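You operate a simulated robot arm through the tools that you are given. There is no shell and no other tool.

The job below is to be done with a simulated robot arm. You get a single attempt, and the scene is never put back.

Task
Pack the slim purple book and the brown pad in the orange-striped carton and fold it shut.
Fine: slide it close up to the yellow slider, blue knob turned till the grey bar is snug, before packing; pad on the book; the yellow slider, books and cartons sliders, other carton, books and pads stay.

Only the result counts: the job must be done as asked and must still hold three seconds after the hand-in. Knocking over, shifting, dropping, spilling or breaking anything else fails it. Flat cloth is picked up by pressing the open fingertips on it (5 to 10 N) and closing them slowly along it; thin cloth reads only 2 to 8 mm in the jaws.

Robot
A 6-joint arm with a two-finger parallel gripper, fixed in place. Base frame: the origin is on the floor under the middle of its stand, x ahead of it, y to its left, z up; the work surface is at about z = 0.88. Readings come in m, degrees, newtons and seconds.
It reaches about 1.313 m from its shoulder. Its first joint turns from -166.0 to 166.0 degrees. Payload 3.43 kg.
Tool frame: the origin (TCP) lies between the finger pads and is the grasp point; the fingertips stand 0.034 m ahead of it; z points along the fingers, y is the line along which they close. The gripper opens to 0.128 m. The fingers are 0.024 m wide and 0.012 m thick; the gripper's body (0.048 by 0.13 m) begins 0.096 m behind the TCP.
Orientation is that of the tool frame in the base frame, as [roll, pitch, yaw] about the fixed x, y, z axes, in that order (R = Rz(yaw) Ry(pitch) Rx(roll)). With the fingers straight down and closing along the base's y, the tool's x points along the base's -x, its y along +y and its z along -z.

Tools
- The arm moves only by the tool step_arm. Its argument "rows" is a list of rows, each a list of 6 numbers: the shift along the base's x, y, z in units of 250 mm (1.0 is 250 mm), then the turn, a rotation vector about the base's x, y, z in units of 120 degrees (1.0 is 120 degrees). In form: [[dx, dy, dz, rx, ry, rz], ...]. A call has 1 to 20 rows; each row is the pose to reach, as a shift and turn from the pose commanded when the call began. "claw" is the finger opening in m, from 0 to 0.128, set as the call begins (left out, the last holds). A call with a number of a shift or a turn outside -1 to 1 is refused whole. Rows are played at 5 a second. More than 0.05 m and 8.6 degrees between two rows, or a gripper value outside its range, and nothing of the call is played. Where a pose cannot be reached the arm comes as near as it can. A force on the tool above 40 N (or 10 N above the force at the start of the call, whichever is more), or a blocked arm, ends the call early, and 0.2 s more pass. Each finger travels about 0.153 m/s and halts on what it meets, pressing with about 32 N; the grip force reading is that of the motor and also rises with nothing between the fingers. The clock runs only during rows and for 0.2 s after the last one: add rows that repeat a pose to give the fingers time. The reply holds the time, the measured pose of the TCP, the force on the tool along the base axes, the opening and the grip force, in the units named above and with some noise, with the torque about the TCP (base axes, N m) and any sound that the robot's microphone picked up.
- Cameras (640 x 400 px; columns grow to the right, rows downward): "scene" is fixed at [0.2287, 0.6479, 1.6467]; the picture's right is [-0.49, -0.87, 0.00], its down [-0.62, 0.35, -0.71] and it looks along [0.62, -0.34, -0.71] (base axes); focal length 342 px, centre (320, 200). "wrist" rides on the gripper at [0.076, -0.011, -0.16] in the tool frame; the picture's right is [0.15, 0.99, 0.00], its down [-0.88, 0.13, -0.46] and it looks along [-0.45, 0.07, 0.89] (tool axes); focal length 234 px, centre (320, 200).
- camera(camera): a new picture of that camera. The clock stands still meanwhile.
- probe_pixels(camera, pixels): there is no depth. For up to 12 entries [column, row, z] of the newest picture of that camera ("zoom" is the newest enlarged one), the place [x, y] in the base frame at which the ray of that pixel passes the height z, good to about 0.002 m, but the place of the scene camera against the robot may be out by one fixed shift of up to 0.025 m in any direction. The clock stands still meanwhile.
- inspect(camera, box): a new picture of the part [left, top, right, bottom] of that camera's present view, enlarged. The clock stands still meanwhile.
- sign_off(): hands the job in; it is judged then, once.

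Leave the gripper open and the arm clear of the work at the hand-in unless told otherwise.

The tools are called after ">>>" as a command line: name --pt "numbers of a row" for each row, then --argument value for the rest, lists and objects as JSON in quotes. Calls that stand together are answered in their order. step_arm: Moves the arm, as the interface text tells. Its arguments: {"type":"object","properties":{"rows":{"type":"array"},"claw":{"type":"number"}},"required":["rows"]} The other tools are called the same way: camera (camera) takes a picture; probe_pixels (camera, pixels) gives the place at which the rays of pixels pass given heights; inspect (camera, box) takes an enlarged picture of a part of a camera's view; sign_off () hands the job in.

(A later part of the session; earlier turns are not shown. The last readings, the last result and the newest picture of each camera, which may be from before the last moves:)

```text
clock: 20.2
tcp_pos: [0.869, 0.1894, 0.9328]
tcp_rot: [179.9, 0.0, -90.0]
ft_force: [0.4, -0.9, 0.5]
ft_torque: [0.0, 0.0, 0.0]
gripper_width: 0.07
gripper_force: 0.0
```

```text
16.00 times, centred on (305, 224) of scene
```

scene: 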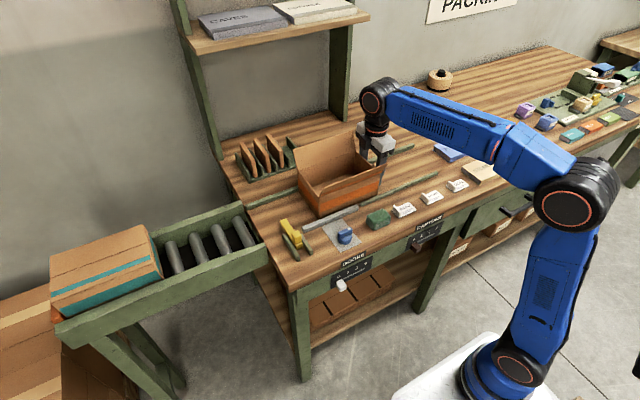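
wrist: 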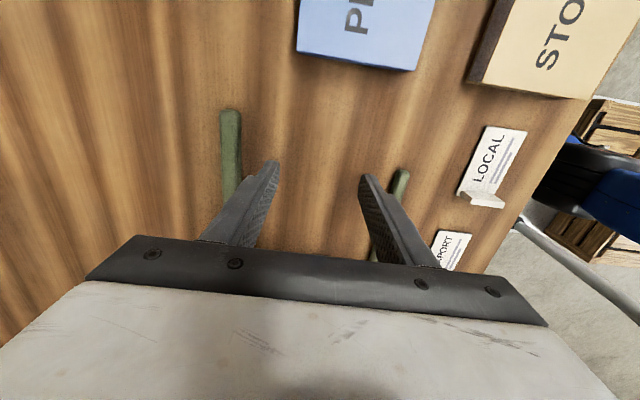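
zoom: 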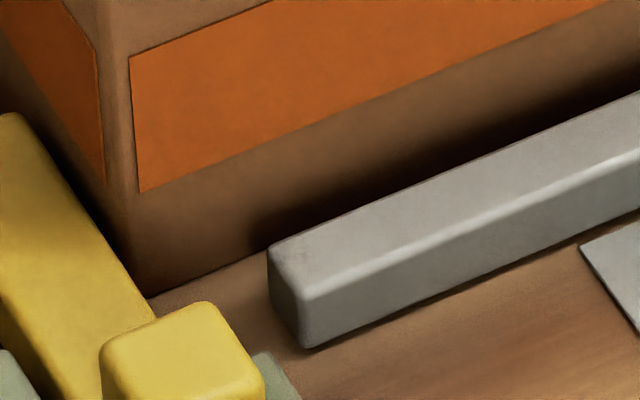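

The slider is unmoved and the gap is now just a few mm. I back off in −y, rise, and move toward the knob keeping this hand orientation (fingers closing along x).

>>> step_arm --claw 0.128 --pt "0 -0.08 0 0 0 0" --pt "0 -0.16 0 0 0 0" --pt "0 -0.16 0.18 0 0 0" --pt "0 -0.16 0.36 0 0 0" --pt "0 -0.16 0.54 0 0 0" --pt "0 -0.16 0.7 0 0 0" --pt "-0.14 -0.1 0.72 0 0 0" --pt "-0.28 -0.04 0.72 0 0 0" --pt "-0.42 0.02 0.72 0 0 0" --pt "-0.56 0.08 0.72 0 0 0" --pt "-0.56 0.08 0.72 0 0 0"

>>> camera --camera "scene"

>>> camera --camera "wrist"

```text
clock: 22.6
tcp_pos: [0.7266, 0.209, 1.1091]
tcp_rot: [180.0, 0.0, -90.0]
ft_force: [0.5, 0.6, -0.7]
ft_torque: [0.01, 0.02, 0.0]
gripper_width: 0.128
gripper_force: 0.1
```

```text
taken
```

scene: 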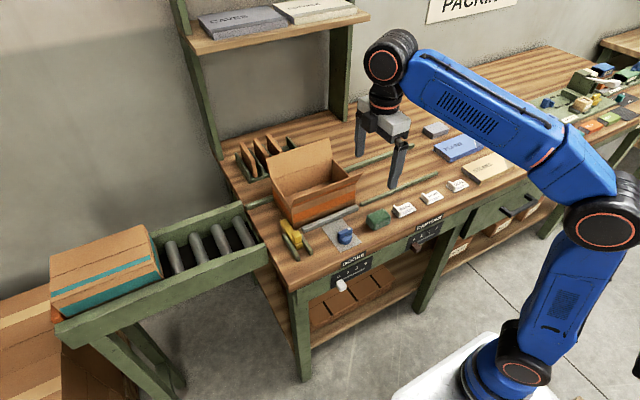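

```text
taken
```

wrist: 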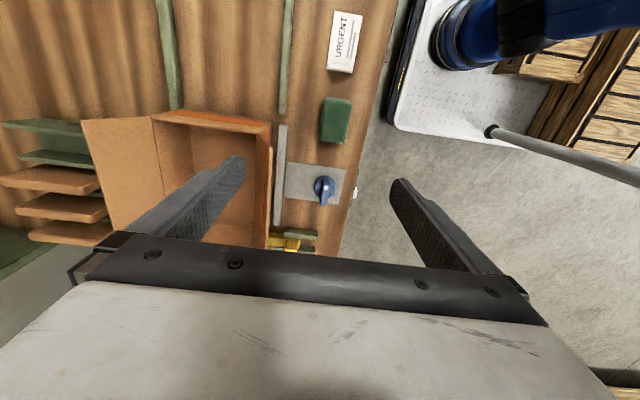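

I can see carton, bar, knob, and slider together now. I enlarge this region to measure.

>>> inspect --camera "wrist" --box '[240, 90, 360, 260]'

>>> inspect --camera "wrist" --box '[245, 140, 355, 255]'

```text
2.35 times, centred on (300, 175) of wrist
```

zoom: 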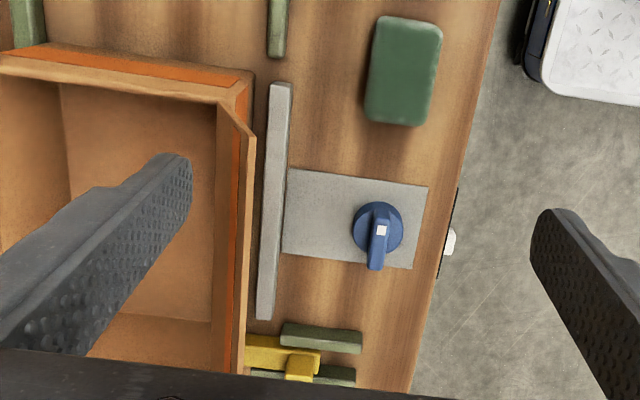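

```text
3.48 times, centred on (300, 198) of wrist
```

zoom: 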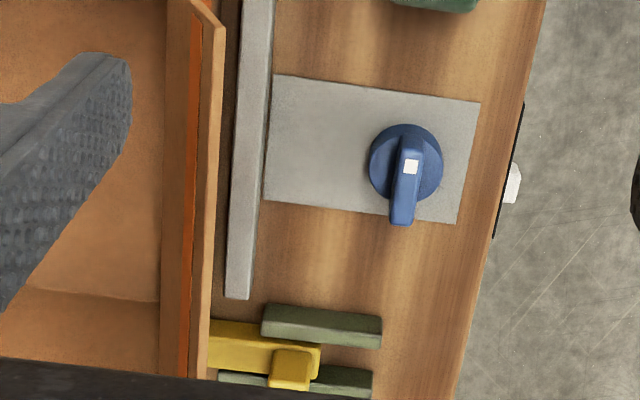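

I probe the knob's white mark, handle end and base at several heights to triangulate with the previous wrist view.

>>> probe_pixels --camera "zoom" --pixels '[[411, 166, 0.9], [411, 166, 0.91], [411, 166, 0.92], [411, 166, 0.93], [402, 223, 0.9], [402, 223, 0.92], [393, 222, 0.92], [415, 224, 0.92], [405, 165, 0.88], [405, 165, 0.895], [370, 165, 0.895], [442, 170, 0.895]]'

>>> probe_pixels --camera "zoom" --pixels '[[246, 0, 0.89], [225, 298, 0.89], [250, 299, 0.89], [217, 30, 0.99], [202, 380, 0.99], [217, 30, 1.0], [202, 380, 1.0], [165, 380, 0.965], [190, 380, 0.965], [265, 318, 0.89], [212, 345, 0.893], [210, 322, 0.893]]'

```text
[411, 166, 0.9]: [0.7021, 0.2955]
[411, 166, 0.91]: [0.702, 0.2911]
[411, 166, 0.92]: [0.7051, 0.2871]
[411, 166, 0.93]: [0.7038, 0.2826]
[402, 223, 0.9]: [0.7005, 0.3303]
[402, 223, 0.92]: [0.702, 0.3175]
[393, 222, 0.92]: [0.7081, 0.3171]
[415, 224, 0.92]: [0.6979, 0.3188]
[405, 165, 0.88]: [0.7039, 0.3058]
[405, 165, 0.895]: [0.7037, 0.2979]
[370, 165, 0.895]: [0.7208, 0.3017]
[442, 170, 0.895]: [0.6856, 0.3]
```

```text
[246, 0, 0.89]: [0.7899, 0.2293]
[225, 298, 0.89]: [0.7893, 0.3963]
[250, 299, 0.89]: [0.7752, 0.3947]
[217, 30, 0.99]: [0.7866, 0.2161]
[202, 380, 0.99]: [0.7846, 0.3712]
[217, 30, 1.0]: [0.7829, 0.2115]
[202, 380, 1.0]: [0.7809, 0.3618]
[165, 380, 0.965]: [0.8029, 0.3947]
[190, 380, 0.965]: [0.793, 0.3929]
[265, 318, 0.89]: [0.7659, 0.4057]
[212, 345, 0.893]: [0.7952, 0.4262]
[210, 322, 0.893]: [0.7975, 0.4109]
```

Knob: axis about (0.7035, 0.299), handle along y about 0.035 long, top z≈0.92. The near flap's edge is at about x 0.775, z 1.02, so I keep the hand high on the handle. I move above the knob with the fingers at 0.05.

>>> step_arm --claw 0.05 --pt "-0.03 0.12 0 0 0 0" --pt "-0.06 0.24 0 0 0 0" --pt "-0.096 0.364 0 0 0 0" --pt "-0.096 0.364 -0.15 0 0 0" --pt "-0.096 0.364 -0.3 0 0 0" --pt "-0.096 0.364 -0.45 0 0 0" --pt "-0.096 0.364 -0.45 0 0 0"

>>> camera --camera "wrist"

>>> inspect --camera "scene" --box '[270, 150, 430, 260]'

```text
clock: 24.2
tcp_pos: [0.705, 0.3024, 1.0021]
tcp_rot: [180.0, -0.1, -90.0]
ft_force: [-0.1, 0.9, 0.1]
ft_torque: [-0.05, -0.01, -0.01]
gripper_width: 0.0501
gripper_force: 0.0
```

```text
taken
```

wrist: 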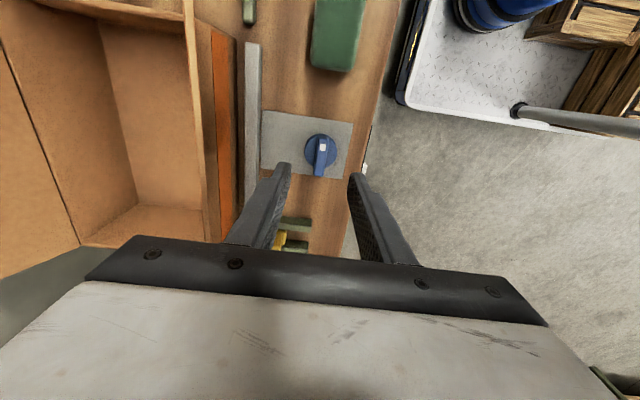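

```text
3.64 times, centred on (350, 205) of scene
```

zoom: 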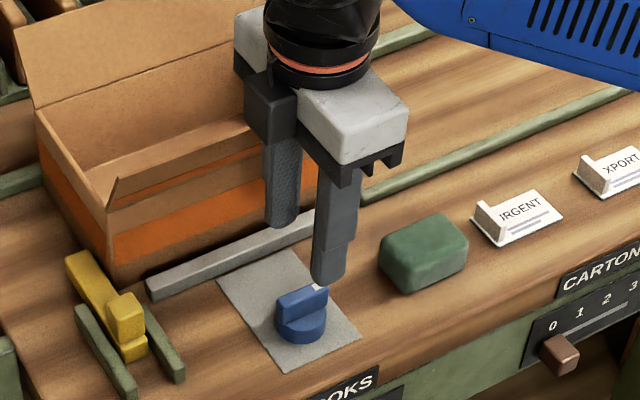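

I enlarge the knob from this closer pose to refine its position.

>>> inspect --camera "wrist" --box '[280, 110, 360, 190]'

>>> probe_pixels --camera "wrist" --pixels '[[322, 148, 0.92], [318, 175, 0.92], [320, 150, 0.895], [304, 150, 0.895], [336, 152, 0.895]]'

```text
5.00 times, centred on (320, 150) of wrist
```

zoom: 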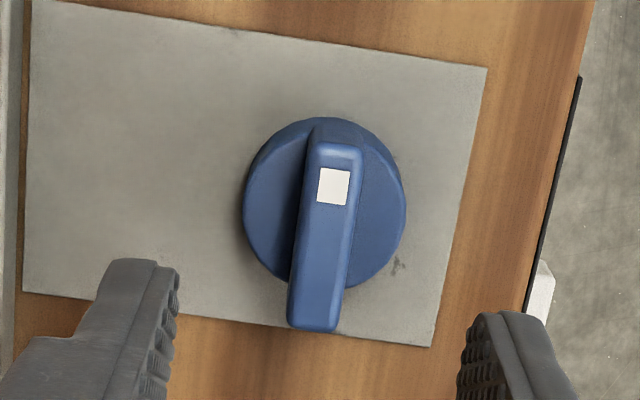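

```text
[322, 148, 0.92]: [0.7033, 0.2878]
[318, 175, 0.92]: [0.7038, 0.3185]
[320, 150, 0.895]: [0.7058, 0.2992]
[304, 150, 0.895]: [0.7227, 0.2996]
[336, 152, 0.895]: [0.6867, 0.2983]
```

Knob axis refined to (0.704, 0.2993). I descend so the fingertips are at z≈0.90 around the handle, then close on it.

>>> step_arm --pt "0 0 -0.08 0 0 0" --pt "0 0 -0.16 0 0 0" --pt "0 0 -0.22 0 0 0" --pt "0 0 -0.262 0 0 0" --pt "0 0 -0.262 0 0 0"

>>> step_arm --claw 0.0 --pt "0 0 0 0 0 0" --pt "0 0 0 0 0 0" --pt "0 0 0 0 0 0"

>>> inspect --camera "scene" --box '[270, 160, 400, 260]'

```text
clock: 25.4
tcp_pos: [0.705, 0.3004, 0.9339]
tcp_rot: [179.9, 0.0, -90.0]
ft_force: [0.2, -0.6, 0.3]
ft_torque: [-0.01, 0.0, 0.02]
gripper_width: 0.0502
gripper_force: 0.1
```

```text
clock: 26.2
tcp_pos: [0.7048, 0.3006, 0.9351]
tcp_rot: [180.0, 0.0, -90.0]
ft_force: [0.2, -1.2, -3.3]
ft_torque: [0.2, -0.04, -0.04]
gripper_width: 0.0119
gripper_force: 44.6
```

```text
4.00 times, centred on (335, 210) of scene
```

zoom: 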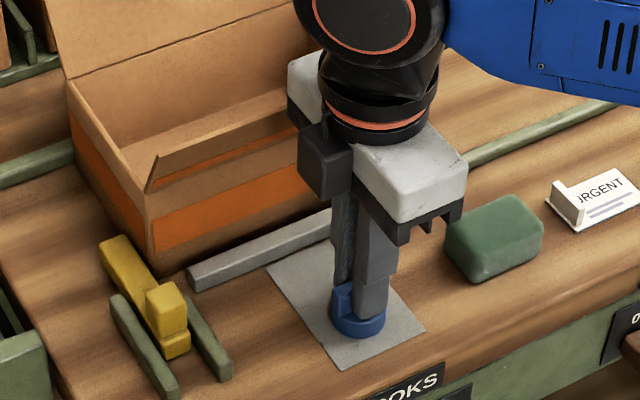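

The handle is held (width 0.012). I try a clockwise turn (seen from above) of about 25° and read torque and the bar.

>>> step_arm --pt "0 0 0 0 0 -0.05" --pt "0 0 0 0 0 -0.1" --pt "0 0 0 0 0 -0.15" --pt "0 0 0 0 0 -0.2" --pt "0 0 0 0 0 -0.2"

>>> inspect --camera "scene" --box '[270, 160, 400, 260]'

```text
clock: 27.4
tcp_pos: [0.7038, 0.3009, 0.934]
tcp_rot: [-180.0, 0.0, -114.2]
ft_force: [11.2, 2.4, 6.1]
ft_torque: [-0.9, 0.16, -0.01]
gripper_width: 0.012
gripper_force: 44.4
```

```text
4.00 times, centred on (335, 210) of scene
```

zoom: 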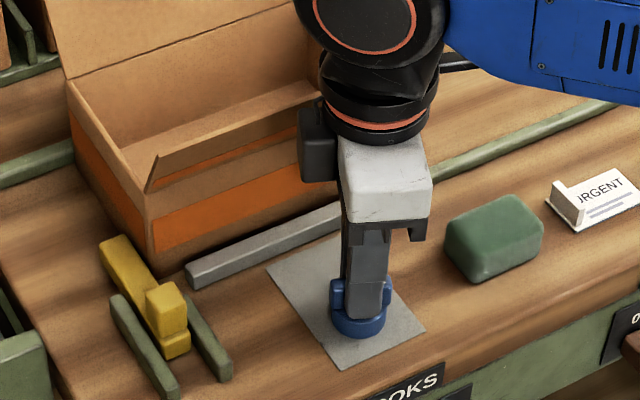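

I zoom at the bar's end to see whether it moved towards the carton.

>>> inspect --camera "scene" --box '[290, 212, 320, 236]'

>>> inspect --camera "scene" --box '[275, 205, 325, 255]'

```text
16.00 times, centred on (305, 224) of scene
```

zoom: 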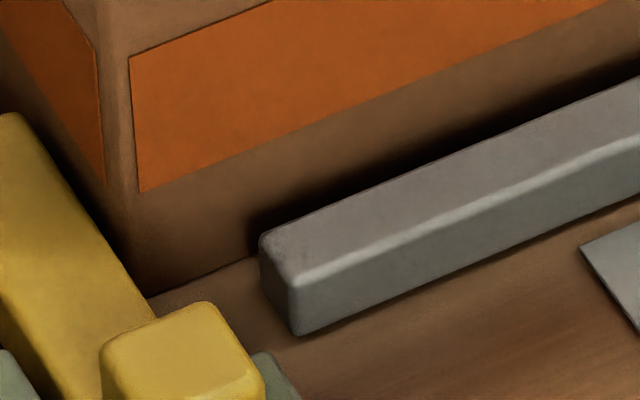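

```text
8.00 times, centred on (300, 230) of scene
```

zoom: 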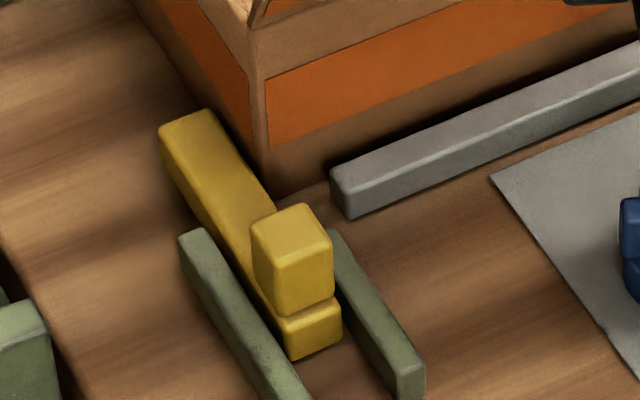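

Clockwise works: the bar advanced about 4 mm toward the carton for 24°. I continue clockwise about 45° more.

>>> step_arm --pt "0 0 0 0 0 -0.06" --pt "0 0 0 0 0 -0.12" --pt "0 0 0 0 0 -0.18" --pt "0 0 0 0 0 -0.24" --pt "0 0 0 0 0 -0.3" --pt "0 0 0 0 0 -0.35" --pt "0 0 0 0 0 -0.35"

>>> inspect --camera "scene" --box '[275, 205, 325, 255]'

>>> inspect --camera "scene" --box '[270, 160, 400, 260]'

```text
clock: 28.7
tcp_pos: [0.7047, 0.3, 0.935]
tcp_rot: [179.9, 0.2, -152.2]
ft_force: [11.1, 6.6, 2.4]
ft_torque: [-0.51, 0.74, 0.04]
gripper_width: 0.0116
gripper_force: 45.1
stopped in row 6: the force on the tool passed its limit at 42 N (the readings are from after the stop); the commanded pose is now the measured one
```

```text
8.00 times, centred on (300, 230) of scene
```

zoom: 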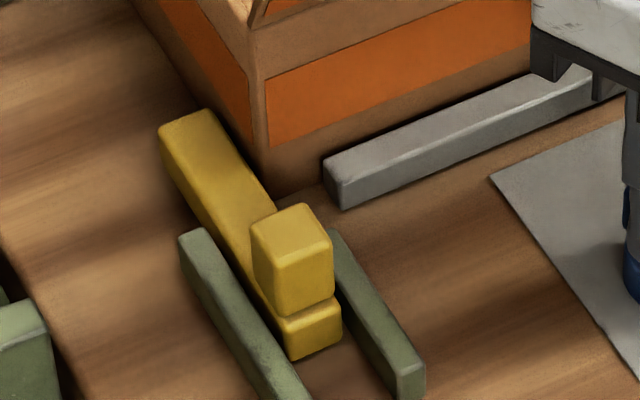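

```text
4.00 times, centred on (335, 210) of scene
```

zoom: 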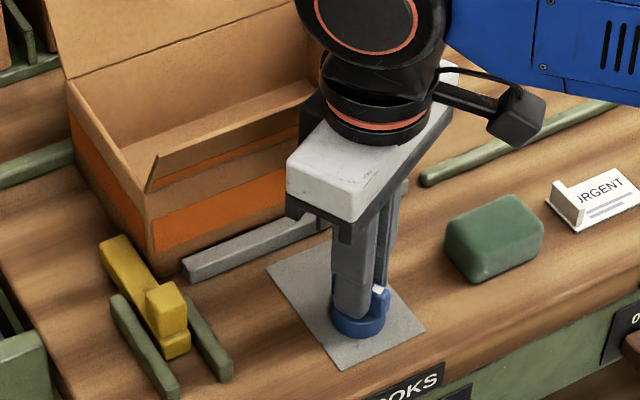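

The force limit was reached at 62° of turn, most likely because my hand is slightly off the knob's axis (the bar is still about 2 mm short of the carton). I loosen the grip to 0.015 so the fingers only embrace the handle, shift 1 mm in −y, and check the forces.

>>> step_arm --claw 0.0155 --pt "0 0 0 0 0 0" --pt "0 -0.004 0 0 0 0" --pt "0 -0.004 0 0 0 0"

>>> inspect --camera "scene" --box '[275, 205, 325, 255]'

```text
clock: 29.5
tcp_pos: [0.7049, 0.2991, 0.935]
tcp_rot: [-180.0, 0.3, -152.2]
ft_force: [-0.7, 0.9, 0.0]
ft_torque: [0.0, 0.01, -0.02]
gripper_width: 0.0155
gripper_force: 0.1
```

```text
8.00 times, centred on (300, 230) of scene
```

zoom: 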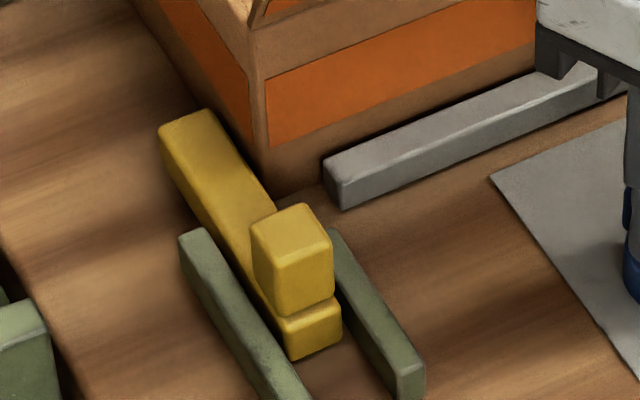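

Forces are zero with the loose embrace and the bar holds. I turn clockwise another ~25°.

>>> step_arm --pt "0 0 0 0 0 -0.05" --pt "0 0 0 0 0 -0.1" --pt "0 0 0 0 0 -0.15" --pt "0 0 0 0 0 -0.2" --pt "0 0 0 0 0 -0.2"

>>> inspect --camera "scene" --box '[275, 205, 325, 255]'

>>> inspect --camera "scene" --box '[290, 212, 320, 236]'

```text
clock: 30.7
tcp_pos: [0.7036, 0.2989, 0.9358]
tcp_rot: [180.0, 0.1, -176.1]
ft_force: [-0.3, 3.5, -1.4]
ft_torque: [0.07, 0.02, 0.04]
gripper_width: 0.0176
gripper_force: 2.1
```

```text
8.00 times, centred on (300, 230) of scene
```

zoom: 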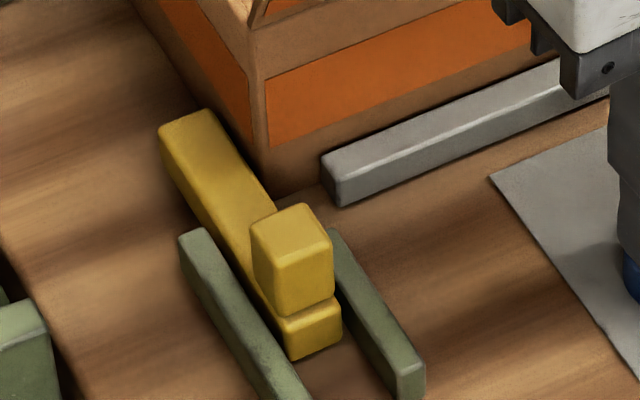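

```text
16.00 times, centred on (305, 224) of scene
```

zoom: 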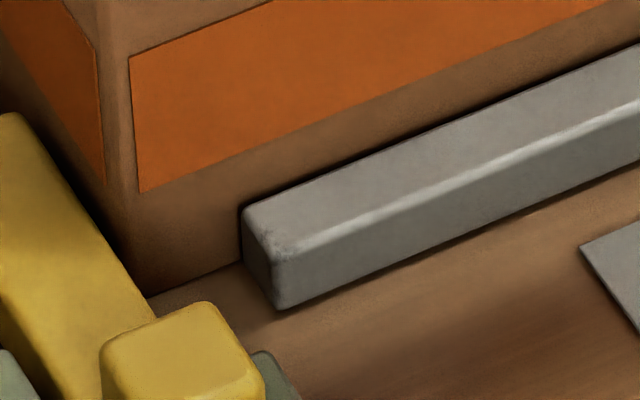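

The bar moved nearer, but the loosened fingers lag behind (width 0.0176). I close fully to align the handle with the hand, then read.

>>> step_arm --claw 0.0 --pt "0 0 0 0 0 0" --pt "0 0 0 0 0 0" --pt "0 0 0 0 0 0"

>>> inspect --camera "scene" --box '[290, 212, 320, 236]'

```text
clock: 31.5
tcp_pos: [0.704, 0.2993, 0.9346]
tcp_rot: [179.9, 0.2, -176.2]
ft_force: [5.2, 15.6, 2.3]
ft_torque: [0.38, -0.21, 0.01]
gripper_width: 0.012
gripper_force: 45.1
```

```text
16.00 times, centred on (305, 224) of scene
```

zoom: 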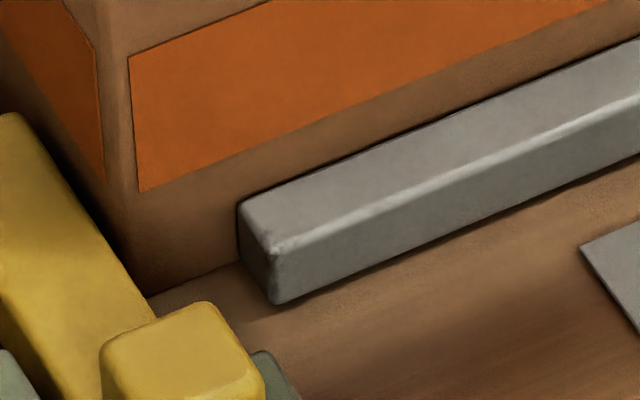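

The bar is now about touching the carton (moved ≈13 mm). The side force says the knob axis lies slightly +y of my hand, so I shift +0.7 mm in y and turn 16° more.

>>> step_arm --pt "0.001 0.003 0 0 0 0" --pt "0.001 0.003 0 0 0 -0.045" --pt "0.001 0.003 0 0 0 -0.09" --pt "0.001 0.003 0 0 0 -0.135" --pt "0.001 0.003 0 0 0 -0.135"

>>> inspect --camera "scene" --box '[290, 212, 320, 236]'

>>> inspect --camera "scene" --box '[240, 120, 420, 260]'

```text
clock: 32.7
tcp_pos: [0.7035, 0.3011, 0.9363]
tcp_rot: [179.9, 0.2, 167.5]
ft_force: [-4.5, 9.0, 17.4]
ft_torque: [0.15, 0.44, 1.52]
gripper_width: 0.0164
gripper_force: 44.9
```

```text
16.00 times, centred on (305, 224) of scene
```

zoom: 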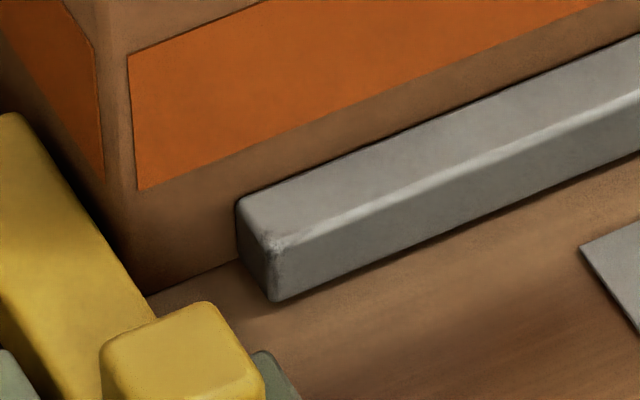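

```text
2.86 times, centred on (330, 190) of scene
```

zoom: 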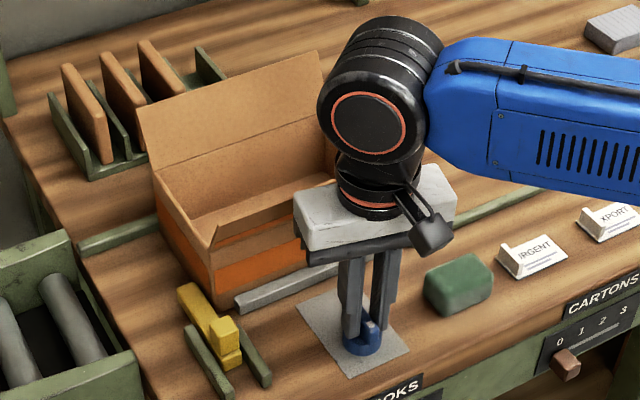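

Torque rose to 1.5 N m and the knob stops following – the bar is snug. I open the fingers and rise straight up, then look from above.

>>> step_arm --claw 0.05 --pt "0 0 0 0 0 0.06" --pt "0 0 0 0 0 0.06" --pt "0 0 0.1 0 0 0.06" --pt "0 0 0.25 0 0 0.06" --pt "0 0 0.4 0 0 0.06" --pt "0 0 0.55 0 0 0.06" --pt "0 0 0.7 0 0 0.06" --pt "0 0 0.7 0 0 0.06"

>>> camera --camera "wrist"

>>> inspect --camera "scene" --box '[240, 120, 420, 260]'

```text
clock: 34.5
tcp_pos: [0.7059, 0.2988, 1.1105]
tcp_rot: [179.9, 0.2, 174.8]
ft_force: [-0.1, -0.4, 0.7]
ft_torque: [0.01, 0.01, 0.0]
gripper_width: 0.0501
gripper_force: 0.2
```

```text
taken
```

wrist: 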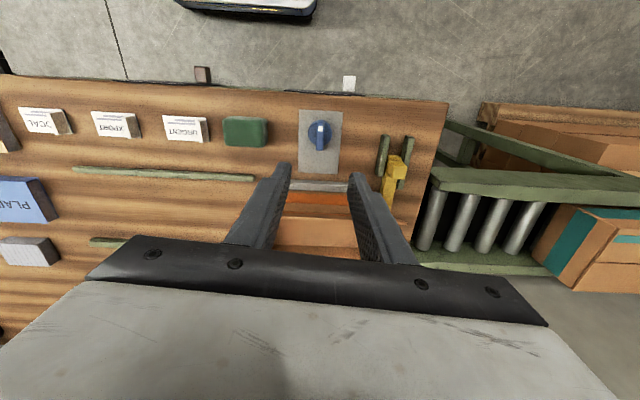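

```text
2.86 times, centred on (330, 190) of scene
```

zoom: 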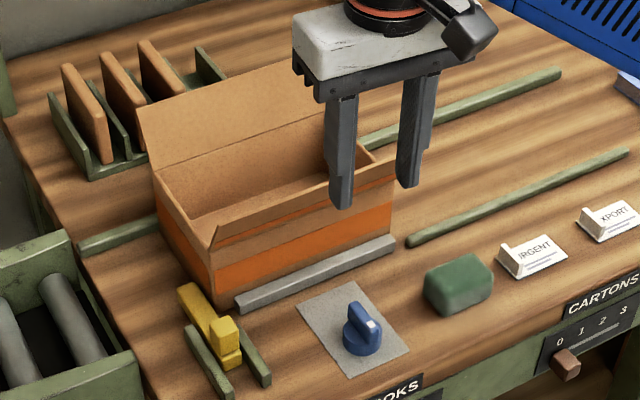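

The bar now lies at the carton. To check the carton against the far rail I go back to the −y end view (yaw −90°) at x≈0.868, y≈0.09.

>>> step_arm --claw 0.128 --pt "0.05 -0.07 0 0 0 0.066" --pt "0.1 -0.14 0 0 0 0.132" --pt "0.16 -0.21 0 0 0 0.198" --pt "0.22 -0.28 0 0 0 0.264" --pt "0.27 -0.35 0 0 0 0.33" --pt "0.33 -0.42 0 0 0 0.396" --pt "0.38 -0.49 0 0 0 0.462" --pt "0.44 -0.56 0 0 0 0.528" --pt "0.49 -0.63 0 0 0 0.594" --pt "0.55 -0.7 0 0 0 0.66" --pt "0.6 -0.77 0 0 0 0.726" --pt "0.652 -0.84 0 0 0 0.793" --pt "0.652 -0.84 0 0 0 0.793"

>>> inspect --camera "scene" --box '[260, 130, 400, 240]'

>>> inspect --camera "wrist" --box '[200, 60, 440, 260]'

```text
clock: 37.3
tcp_pos: [0.8694, 0.0861, 1.1115]
tcp_rot: [180.0, 0.2, -89.9]
ft_force: [-0.3, 0.4, -0.5]
ft_torque: [0.0, 0.04, 0.05]
gripper_width: 0.1283
gripper_force: 0.1
```

```text
3.64 times, centred on (330, 185) of scene
```

zoom: 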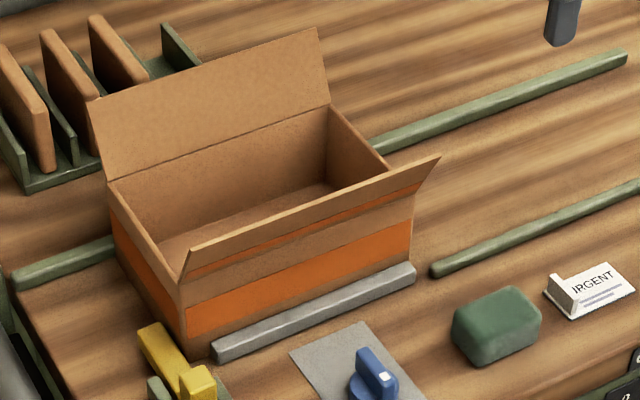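

```text
2.00 times, centred on (320, 160) of wrist
```

zoom: 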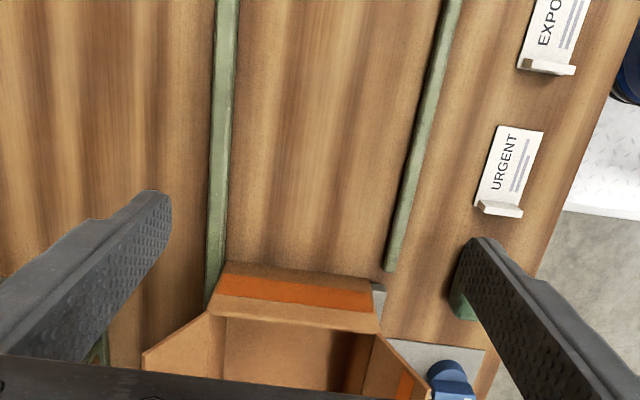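

I probe the carton's −y bottom/rim corners, far rail's inner edge, and the bar's end in this wrist zoom.

>>> probe_pixels --camera "zoom" --pixels '[[208, 309, 0.965], [380, 332, 0.965], [225, 262, 0.88], [370, 279, 0.88], [226, 240, 0.893], [228, 200, 0.893], [232, 100, 0.893], [372, 284, 0.893], [386, 287, 0.893], [386, 270, 0.893], [227, 235, 0.88], [222, 255, 0.893]]'

>>> inspect --camera "wrist" --box '[290, 180, 350, 230]'

>>> inspect --camera "wrist" --box '[360, 180, 420, 230]'

```text
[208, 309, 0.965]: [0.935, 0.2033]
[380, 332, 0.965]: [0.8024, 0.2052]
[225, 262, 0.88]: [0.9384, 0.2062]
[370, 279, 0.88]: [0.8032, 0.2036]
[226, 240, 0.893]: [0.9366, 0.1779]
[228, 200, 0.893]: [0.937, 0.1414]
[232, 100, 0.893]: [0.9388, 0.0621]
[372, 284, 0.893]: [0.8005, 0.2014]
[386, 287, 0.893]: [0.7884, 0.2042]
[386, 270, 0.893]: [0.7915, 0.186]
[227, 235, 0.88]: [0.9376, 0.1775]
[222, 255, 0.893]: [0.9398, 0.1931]
```

```text
8.00 times, centred on (320, 205) of wrist
```

zoom: 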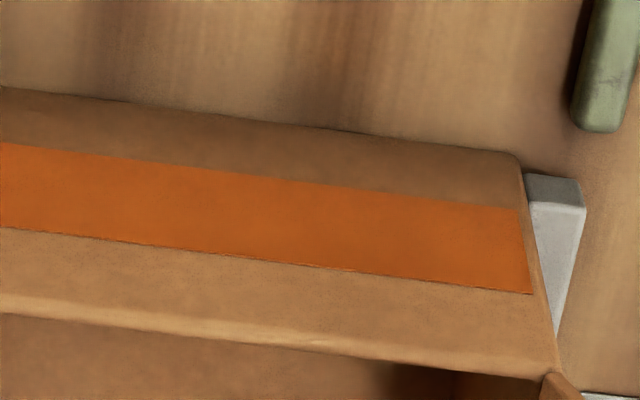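

```text
8.00 times, centred on (390, 205) of wrist
```

zoom: 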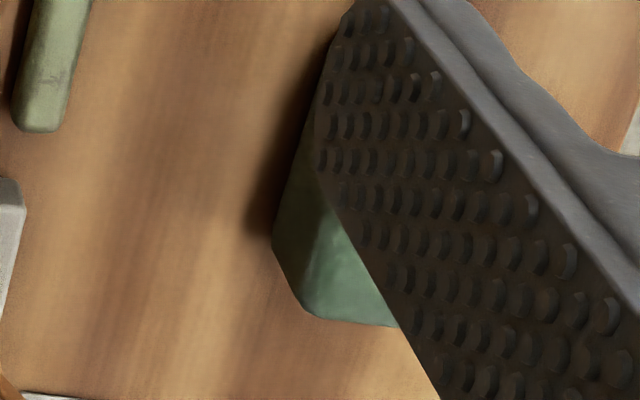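

The bar touches the near face. I zoom at the far bottom corner (wrist ≈ (272,191)) to see the far rail contact.

>>> inspect --camera "wrist" --box '[250, 165, 300, 215]'

>>> inspect --camera "scene" --box '[275, 180, 315, 210]'

>>> inspect --camera "scene" --box '[290, 212, 320, 236]'

```text
8.00 times, centred on (275, 190) of wrist
```

zoom: 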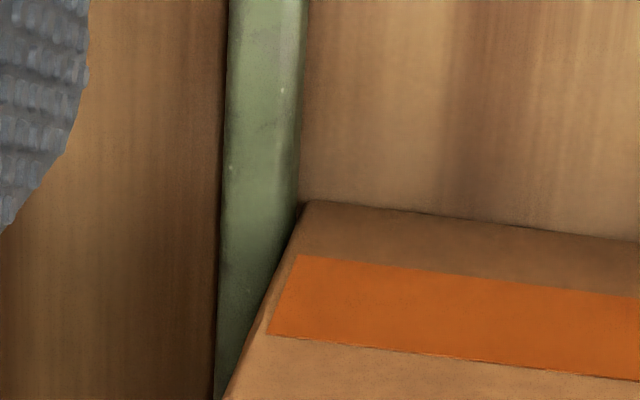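

```text
13.33 times, centred on (295, 195) of scene
```

zoom: 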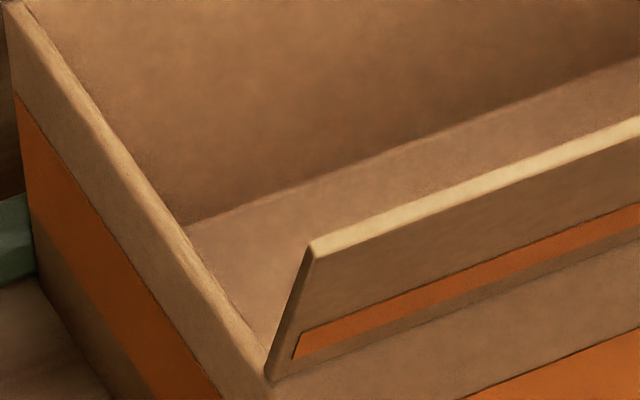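

```text
16.00 times, centred on (305, 224) of scene
```

zoom: 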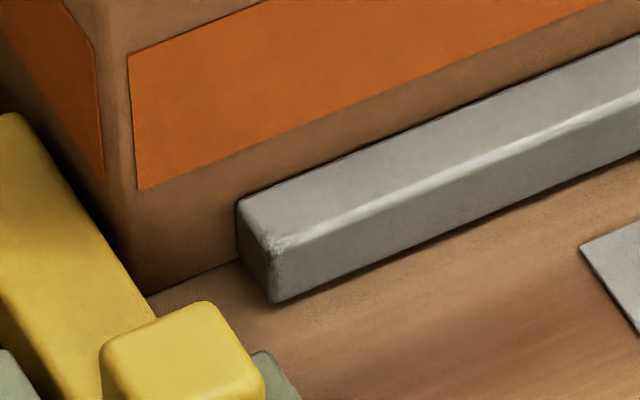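

The carton sits right against the far rail, with the bar against its near face: snug. I verify the carton–slider gap again with the last scene zoom.

>>> probe_pixels --camera "zoom" --pixels '[[148, 293, 0.898], [100, 213, 0.898], [130, 262, 0.898], [155, 310, 0.911], [90, 210, 0.911], [25, 116, 0.911]]'

```text
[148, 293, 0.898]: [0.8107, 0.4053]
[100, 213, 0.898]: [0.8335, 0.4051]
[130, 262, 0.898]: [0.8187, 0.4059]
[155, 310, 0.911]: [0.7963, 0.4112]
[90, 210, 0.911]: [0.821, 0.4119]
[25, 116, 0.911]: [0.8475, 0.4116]
```

The corner is partly hidden behind the slider, so I use the rim corner of the carton (scene ≈ (291.1, 208.4)) to determine the face's y.

>>> inspect --camera "scene" --box '[275, 180, 315, 210]'

>>> probe_pixels --camera "zoom" --pixels '[[266, 380, 0.982], [260, 378, 0.982], [130, 215, 0.982], [5, 8, 0.982]]'

```text
13.33 times, centred on (295, 195) of scene
```

zoom: 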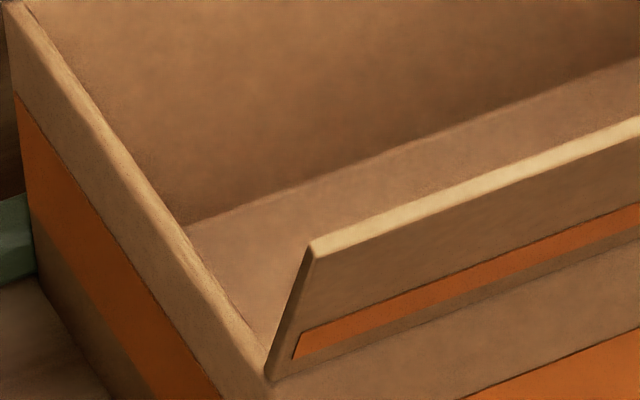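

```text
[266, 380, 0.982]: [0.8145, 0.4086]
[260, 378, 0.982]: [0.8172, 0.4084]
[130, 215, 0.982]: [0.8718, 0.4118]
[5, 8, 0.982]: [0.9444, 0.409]
```

Gap is about 2–3 mm and the slider hasn't moved. Next, the ROADS book: I travel at z≈1.11 to above it, keeping yaw −90° (fingers closing across its 0.08 m width).

>>> step_arm --pt "-0.1 -0.16 0 0 0 0" --pt "-0.2 -0.33 0 0 0 0" --pt "-0.3 -0.5 0 0 0 0" --pt "-0.4 -0.67 0 0 0 0" --pt "-0.5 -0.84 0 0 0 0" --pt "-0.584 -1.0 0 0 0 0"

>>> step_arm --pt "0 -0.19 0 0 0 0" --pt "0 -0.38 0 0 0 0" --pt "0 -0.57 0 0 0 0" --pt "0 -0.76 0 0 0 0" --pt "0 -0.95 0 0 0 0" --pt "0 -1.0 0 0 0 0" --pt "0 -1.0 0 0 0 0"

>>> camera --camera "wrist"

>>> inspect --camera "wrist" --box '[200, 60, 440, 260]'

```text
clock: 38.7
tcp_pos: [0.7244, -0.1608, 1.1107]
tcp_rot: [179.9, 0.2, -90.0]
ft_force: [1.1, 0.3, -0.4]
ft_torque: [0.0, 0.0, -0.03]
gripper_width: 0.1279
gripper_force: 0.0
```

```text
clock: 40.3
tcp_pos: [0.7215, -0.4086, 1.1092]
tcp_rot: [-180.0, 0.2, -90.0]
ft_force: [0.3, -0.1, 0.1]
ft_torque: [0.0, 0.0, 0.02]
gripper_width: 0.1282
gripper_force: 0.0
```

```text
taken
```

wrist: 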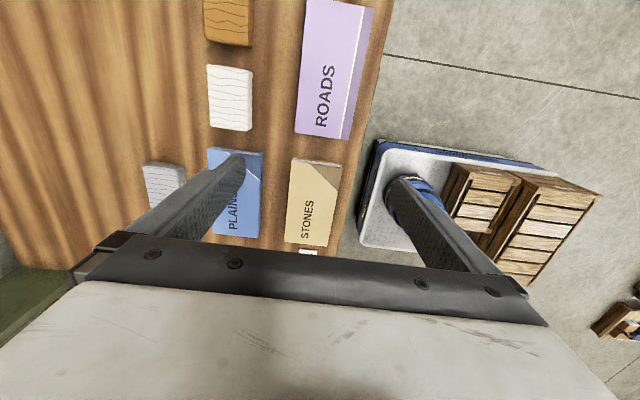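

```text
2.00 times, centred on (320, 160) of wrist
```

zoom: 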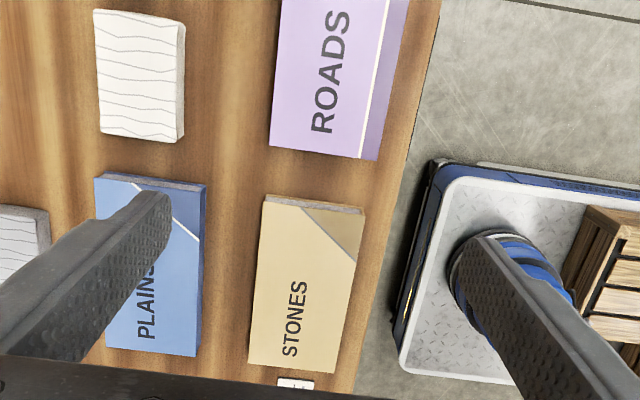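

I go further −y so the camera sees ROADS and the brown pad fully.

>>> step_arm --pt "0 -0.19 0 0 0 0" --pt "0 -0.38 0 0 0 0" --pt "0 -0.57 0 0 0 0" --pt "0 -0.68 0 0 0 0" --pt "0 -0.68 0 0 0 0"

>>> inspect --camera "wrist" --box '[160, 60, 480, 260]'

```text
clock: 41.5
tcp_pos: [0.7205, -0.5816, 1.1098]
tcp_rot: [-180.0, 0.0, -90.0]
ft_force: [0.3, -0.3, 0.2]
ft_torque: [-0.02, -0.01, -0.02]
gripper_width: 0.128
gripper_force: 0.1
```

```text
2.00 times, centred on (320, 160) of wrist
```

zoom: 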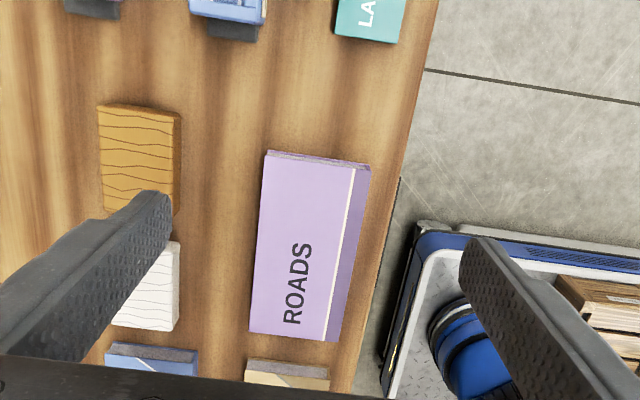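

ROADS is fully visible: top face corners at zoom (268,157), (370,166), (337,342), (250,332). I probe these, plus the brown pad's corners.

>>> probe_pixels --camera "zoom" --pixels '[[268, 150, 0.88], [370, 162, 0.88], [268, 157, 0.9], [369, 169, 0.9], [337, 342, 0.9], [250, 332, 0.9], [98, 104, 0.88], [180, 114, 0.88], [98, 110, 0.9], [181, 120, 0.9], [103, 212, 0.9], [178, 215, 0.9]]'

>>> inspect --camera "wrist" --box '[270, 120, 360, 180]'

>>> inspect --camera "wrist" --box '[190, 95, 280, 185]'

```text
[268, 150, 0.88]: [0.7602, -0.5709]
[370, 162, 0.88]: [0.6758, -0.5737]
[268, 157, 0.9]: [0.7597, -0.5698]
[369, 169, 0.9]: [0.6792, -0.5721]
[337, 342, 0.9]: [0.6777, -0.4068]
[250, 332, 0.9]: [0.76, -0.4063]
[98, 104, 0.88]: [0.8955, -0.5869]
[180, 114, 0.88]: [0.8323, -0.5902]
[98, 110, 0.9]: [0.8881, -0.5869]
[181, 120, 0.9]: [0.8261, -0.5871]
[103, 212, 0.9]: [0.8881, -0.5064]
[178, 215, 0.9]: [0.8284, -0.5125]
```

```text
6.67 times, centred on (315, 150) of wrist
```

zoom: 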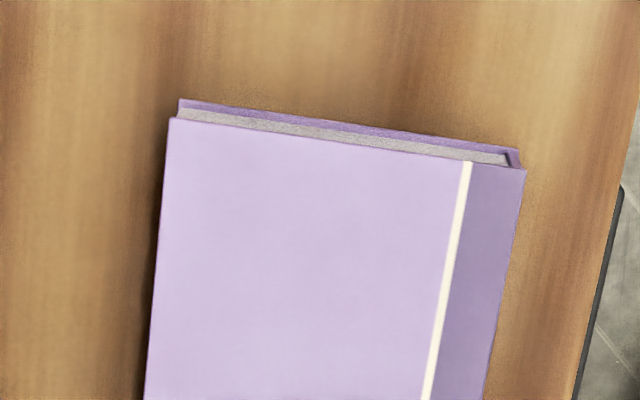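

```text
4.44 times, centred on (235, 140) of wrist
```

zoom: 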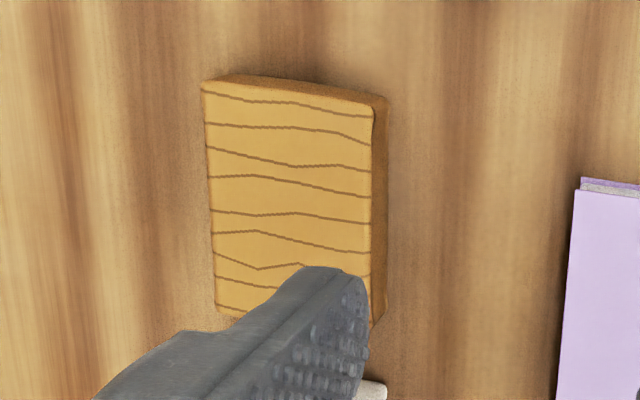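

ROADS: x 0.678–0.760, y −0.571…−0.4065, centre (0.719, −0.489). Brown pad: x≈0.827–0.888, centre ≈(0.858, −0.547). I move over the book's centre and descend with the fingers at 0.11.

>>> step_arm --claw 0.11 --pt "-0.006 0.12 0 0 0 0" --pt "-0.012 0.24 0 0 0 0" --pt "-0.012 0.366 0 0 0 0" --pt "-0.012 0.366 -0.18 0 0 0" --pt "-0.012 0.366 -0.36 0 0 0" --pt "-0.012 0.366 -0.54 0 0 0" --pt "-0.012 0.366 -0.66 0 0 0" --pt "-0.012 0.366 -0.73 0 0 0" --pt "-0.012 0.366 -0.758 0 0 0" --pt "-0.012 0.366 -0.758 0 0 0"

>>> camera --camera "wrist"

>>> inspect --camera "scene" --box '[440, 80, 600, 190]'

```text
clock: 43.7
tcp_pos: [0.7181, -0.4899, 0.9195]
tcp_rot: [-180.0, 0.2, -90.0]
ft_force: [-0.9, 0.1, -0.5]
ft_torque: [0.01, -0.01, -0.03]
gripper_width: 0.1101
gripper_force: 0.0
```

```text
taken
```

wrist: 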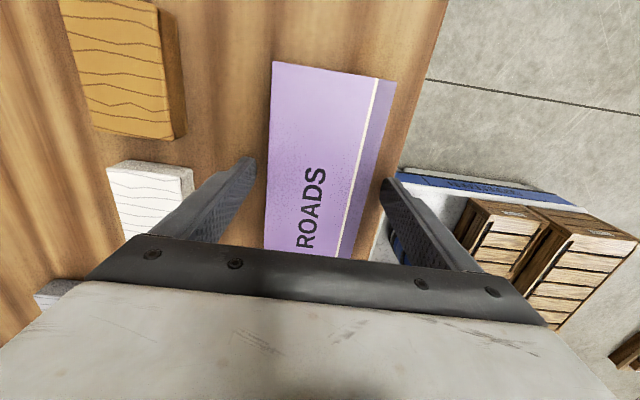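

```text
3.64 times, centred on (520, 135) of scene
```

zoom: 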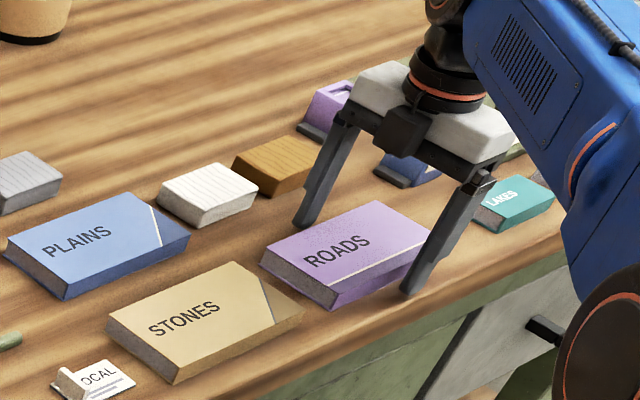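

The fingers straddle the book well. I close on it.

>>> step_arm --claw 0.0 --pt "0 0 0 0 0 0" --pt "0 0 0 0 0 0" --pt "0 0 0 0 0 0" --pt "0 0 0 0 0 0"

>>> step_arm --pt "0 0 0.05 0 0 0" --pt "0 0 0.1 0 0 0" --pt "0 0 0.15 0 0 0" --pt "0 0 0.15 0 0 0"

>>> camera --camera "wrist"

>>> inspect --camera "scene" --box '[440, 80, 600, 190]'

```text
clock: 44.7
tcp_pos: [0.7182, -0.4897, 0.92]
tcp_rot: [-179.9, 0.1, -89.9]
ft_force: [-1.3, 0.2, -0.7]
ft_torque: [-0.02, -0.04, 0.01]
gripper_width: 0.0846
gripper_force: 31.8
```

```text
clock: 45.7
tcp_pos: [0.7203, -0.4907, 0.9565]
tcp_rot: [179.9, 0.1, -90.0]
ft_force: [-0.3, 0.2, -2.1]
ft_torque: [0.01, -0.01, -0.01]
gripper_width: 0.0844
gripper_force: 32.2
```

```text
taken
```

wrist: 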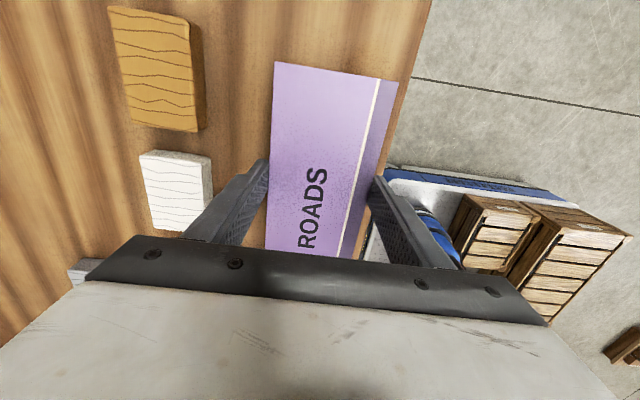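

```text
3.64 times, centred on (520, 135) of scene
```

zoom: 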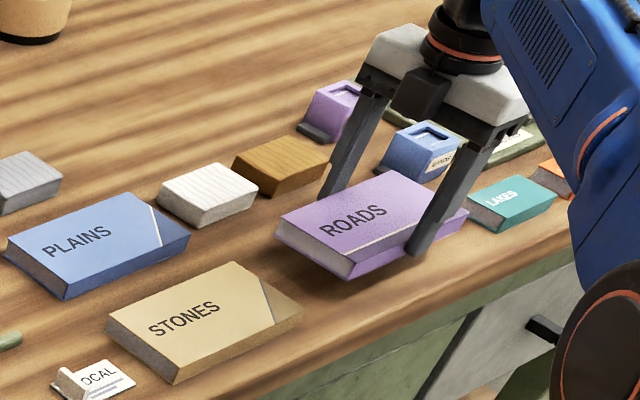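

The book is held (width 0.0845), its bottom about 5 mm below the fingertips. I lift to z≈1.05 and carry it toward the carton's open −y end, in several legs.

>>> step_arm --pt "0 0 0.15 0 0 0" --pt "0 0 0.3 0 0 0" --pt "0 0 0.366 0 0 0" --pt "0.06 0.16 0.366 0 0 0" --pt "0.12 0.33 0.366 0 0 0" --pt "0.18 0.5 0.366 0 0 0" --pt "0.24 0.68 0.366 0 0 0" --pt "0.3 0.84 0.366 0 0 0" --pt "0.3 0.9 0.366 0 0 0"

>>> step_arm --pt "0.06 0.16 0 0 0 0" --pt "0.12 0.33 0 0 0 0" --pt "0.18 0.5 0 0 0 0" --pt "0.24 0.68 0 0 0 0" --pt "0.301 0.84 0 0 0 0" --pt "0.301 0.9 0 0 0 0" --pt "0.301 0.9 0 0 0 0"

>>> camera --camera "wrist"

>>> inspect --camera "scene" --box '[260, 60, 500, 240]'

```text
clock: 47.7
tcp_pos: [0.7932, -0.263, 1.0503]
tcp_rot: [-180.0, 0.2, -90.0]
ft_force: [-0.2, 0.3, -1.6]
ft_torque: [0.0, -0.01, -0.02]
gripper_width: 0.0848
gripper_force: 32.3
```

```text
clock: 49.3
tcp_pos: [0.8691, -0.0396, 1.0464]
tcp_rot: [-180.0, 0.1, -89.9]
ft_force: [0.7, 0.8, -1.7]
ft_torque: [0.0, 0.01, 0.02]
gripper_width: 0.0845
gripper_force: 31.9
```

```text
taken
```

wrist: 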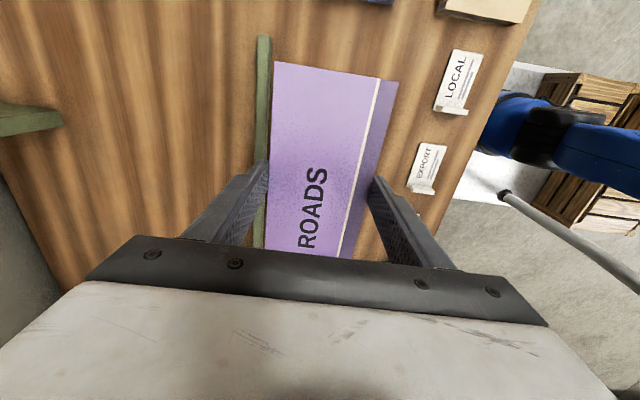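

```text
2.22 times, centred on (380, 150) of scene
```

zoom: 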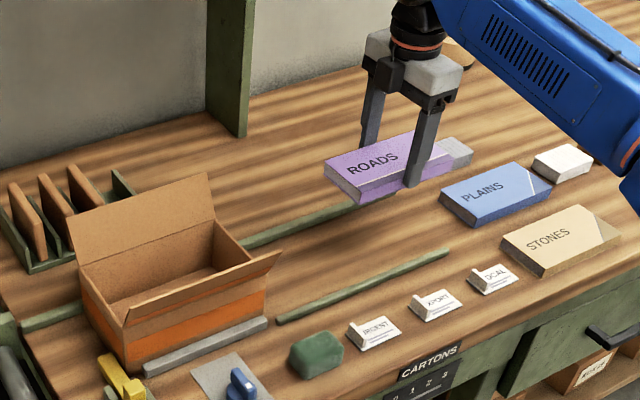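

The carton is ahead. I bring the book over the −y wall (book bottom ≈1.01, rim 0.965) to above the carton's centre.

>>> step_arm --pt "0 0.15 0 0 0 0" --pt "0 0.3 0 0 0 0" --pt "0 0.45 0 0 0 0" --pt "0 0.6 0 0 0 0" --pt "0 0.75 0 0 0 0" --pt "0 0.8 0 0 0 0" --pt "0 0.8 0 0 0 0"

>>> step_arm --pt "0 0.12 0 0 0 0" --pt "0 0.24 0 0 0 0" --pt "0 0.36 0 0 0 0" --pt "0 0.48 0 0 0 0" --pt "0 0.56 0 0 0 0" --pt "0 0.588 0 0 0 0" --pt "0 0.588 0 0 0 0"

>>> camera --camera "wrist"

>>> inspect --camera "scene" --box '[240, 80, 420, 240]'

```text
clock: 50.9
tcp_pos: [0.8648, 0.1614, 1.0489]
tcp_rot: [179.9, 0.2, -90.0]
ft_force: [-0.3, 0.4, -2.4]
ft_torque: [-0.02, 0.01, 0.0]
gripper_width: 0.0844
gripper_force: 32.0
```

```text
clock: 52.5
tcp_pos: [0.8687, 0.3091, 1.0482]
tcp_rot: [180.0, 0.2, -90.0]
ft_force: [-0.2, -0.2, -1.8]
ft_torque: [-0.02, 0.0, -0.01]
gripper_width: 0.0844
gripper_force: 31.9
```

```text
taken
```

wrist: 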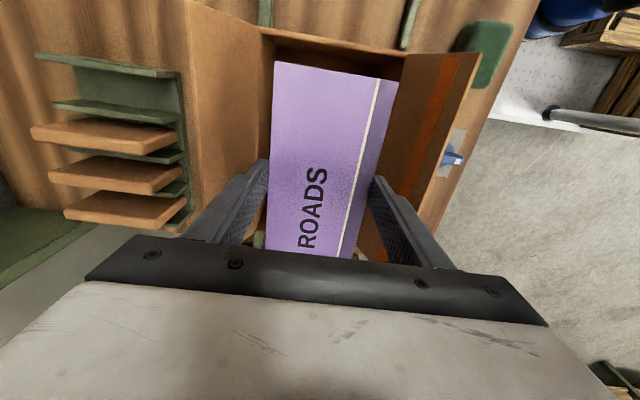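

```text
2.50 times, centred on (330, 160) of scene
```

zoom: 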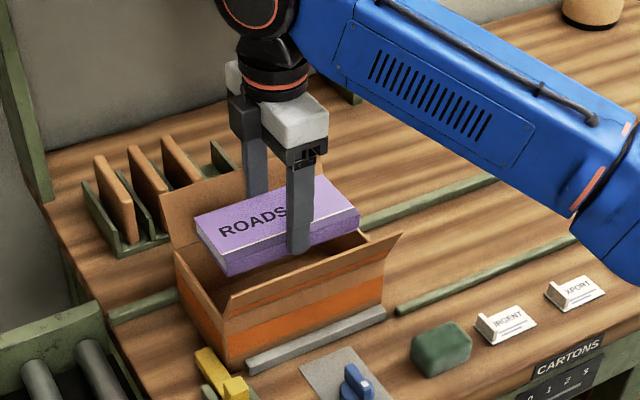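

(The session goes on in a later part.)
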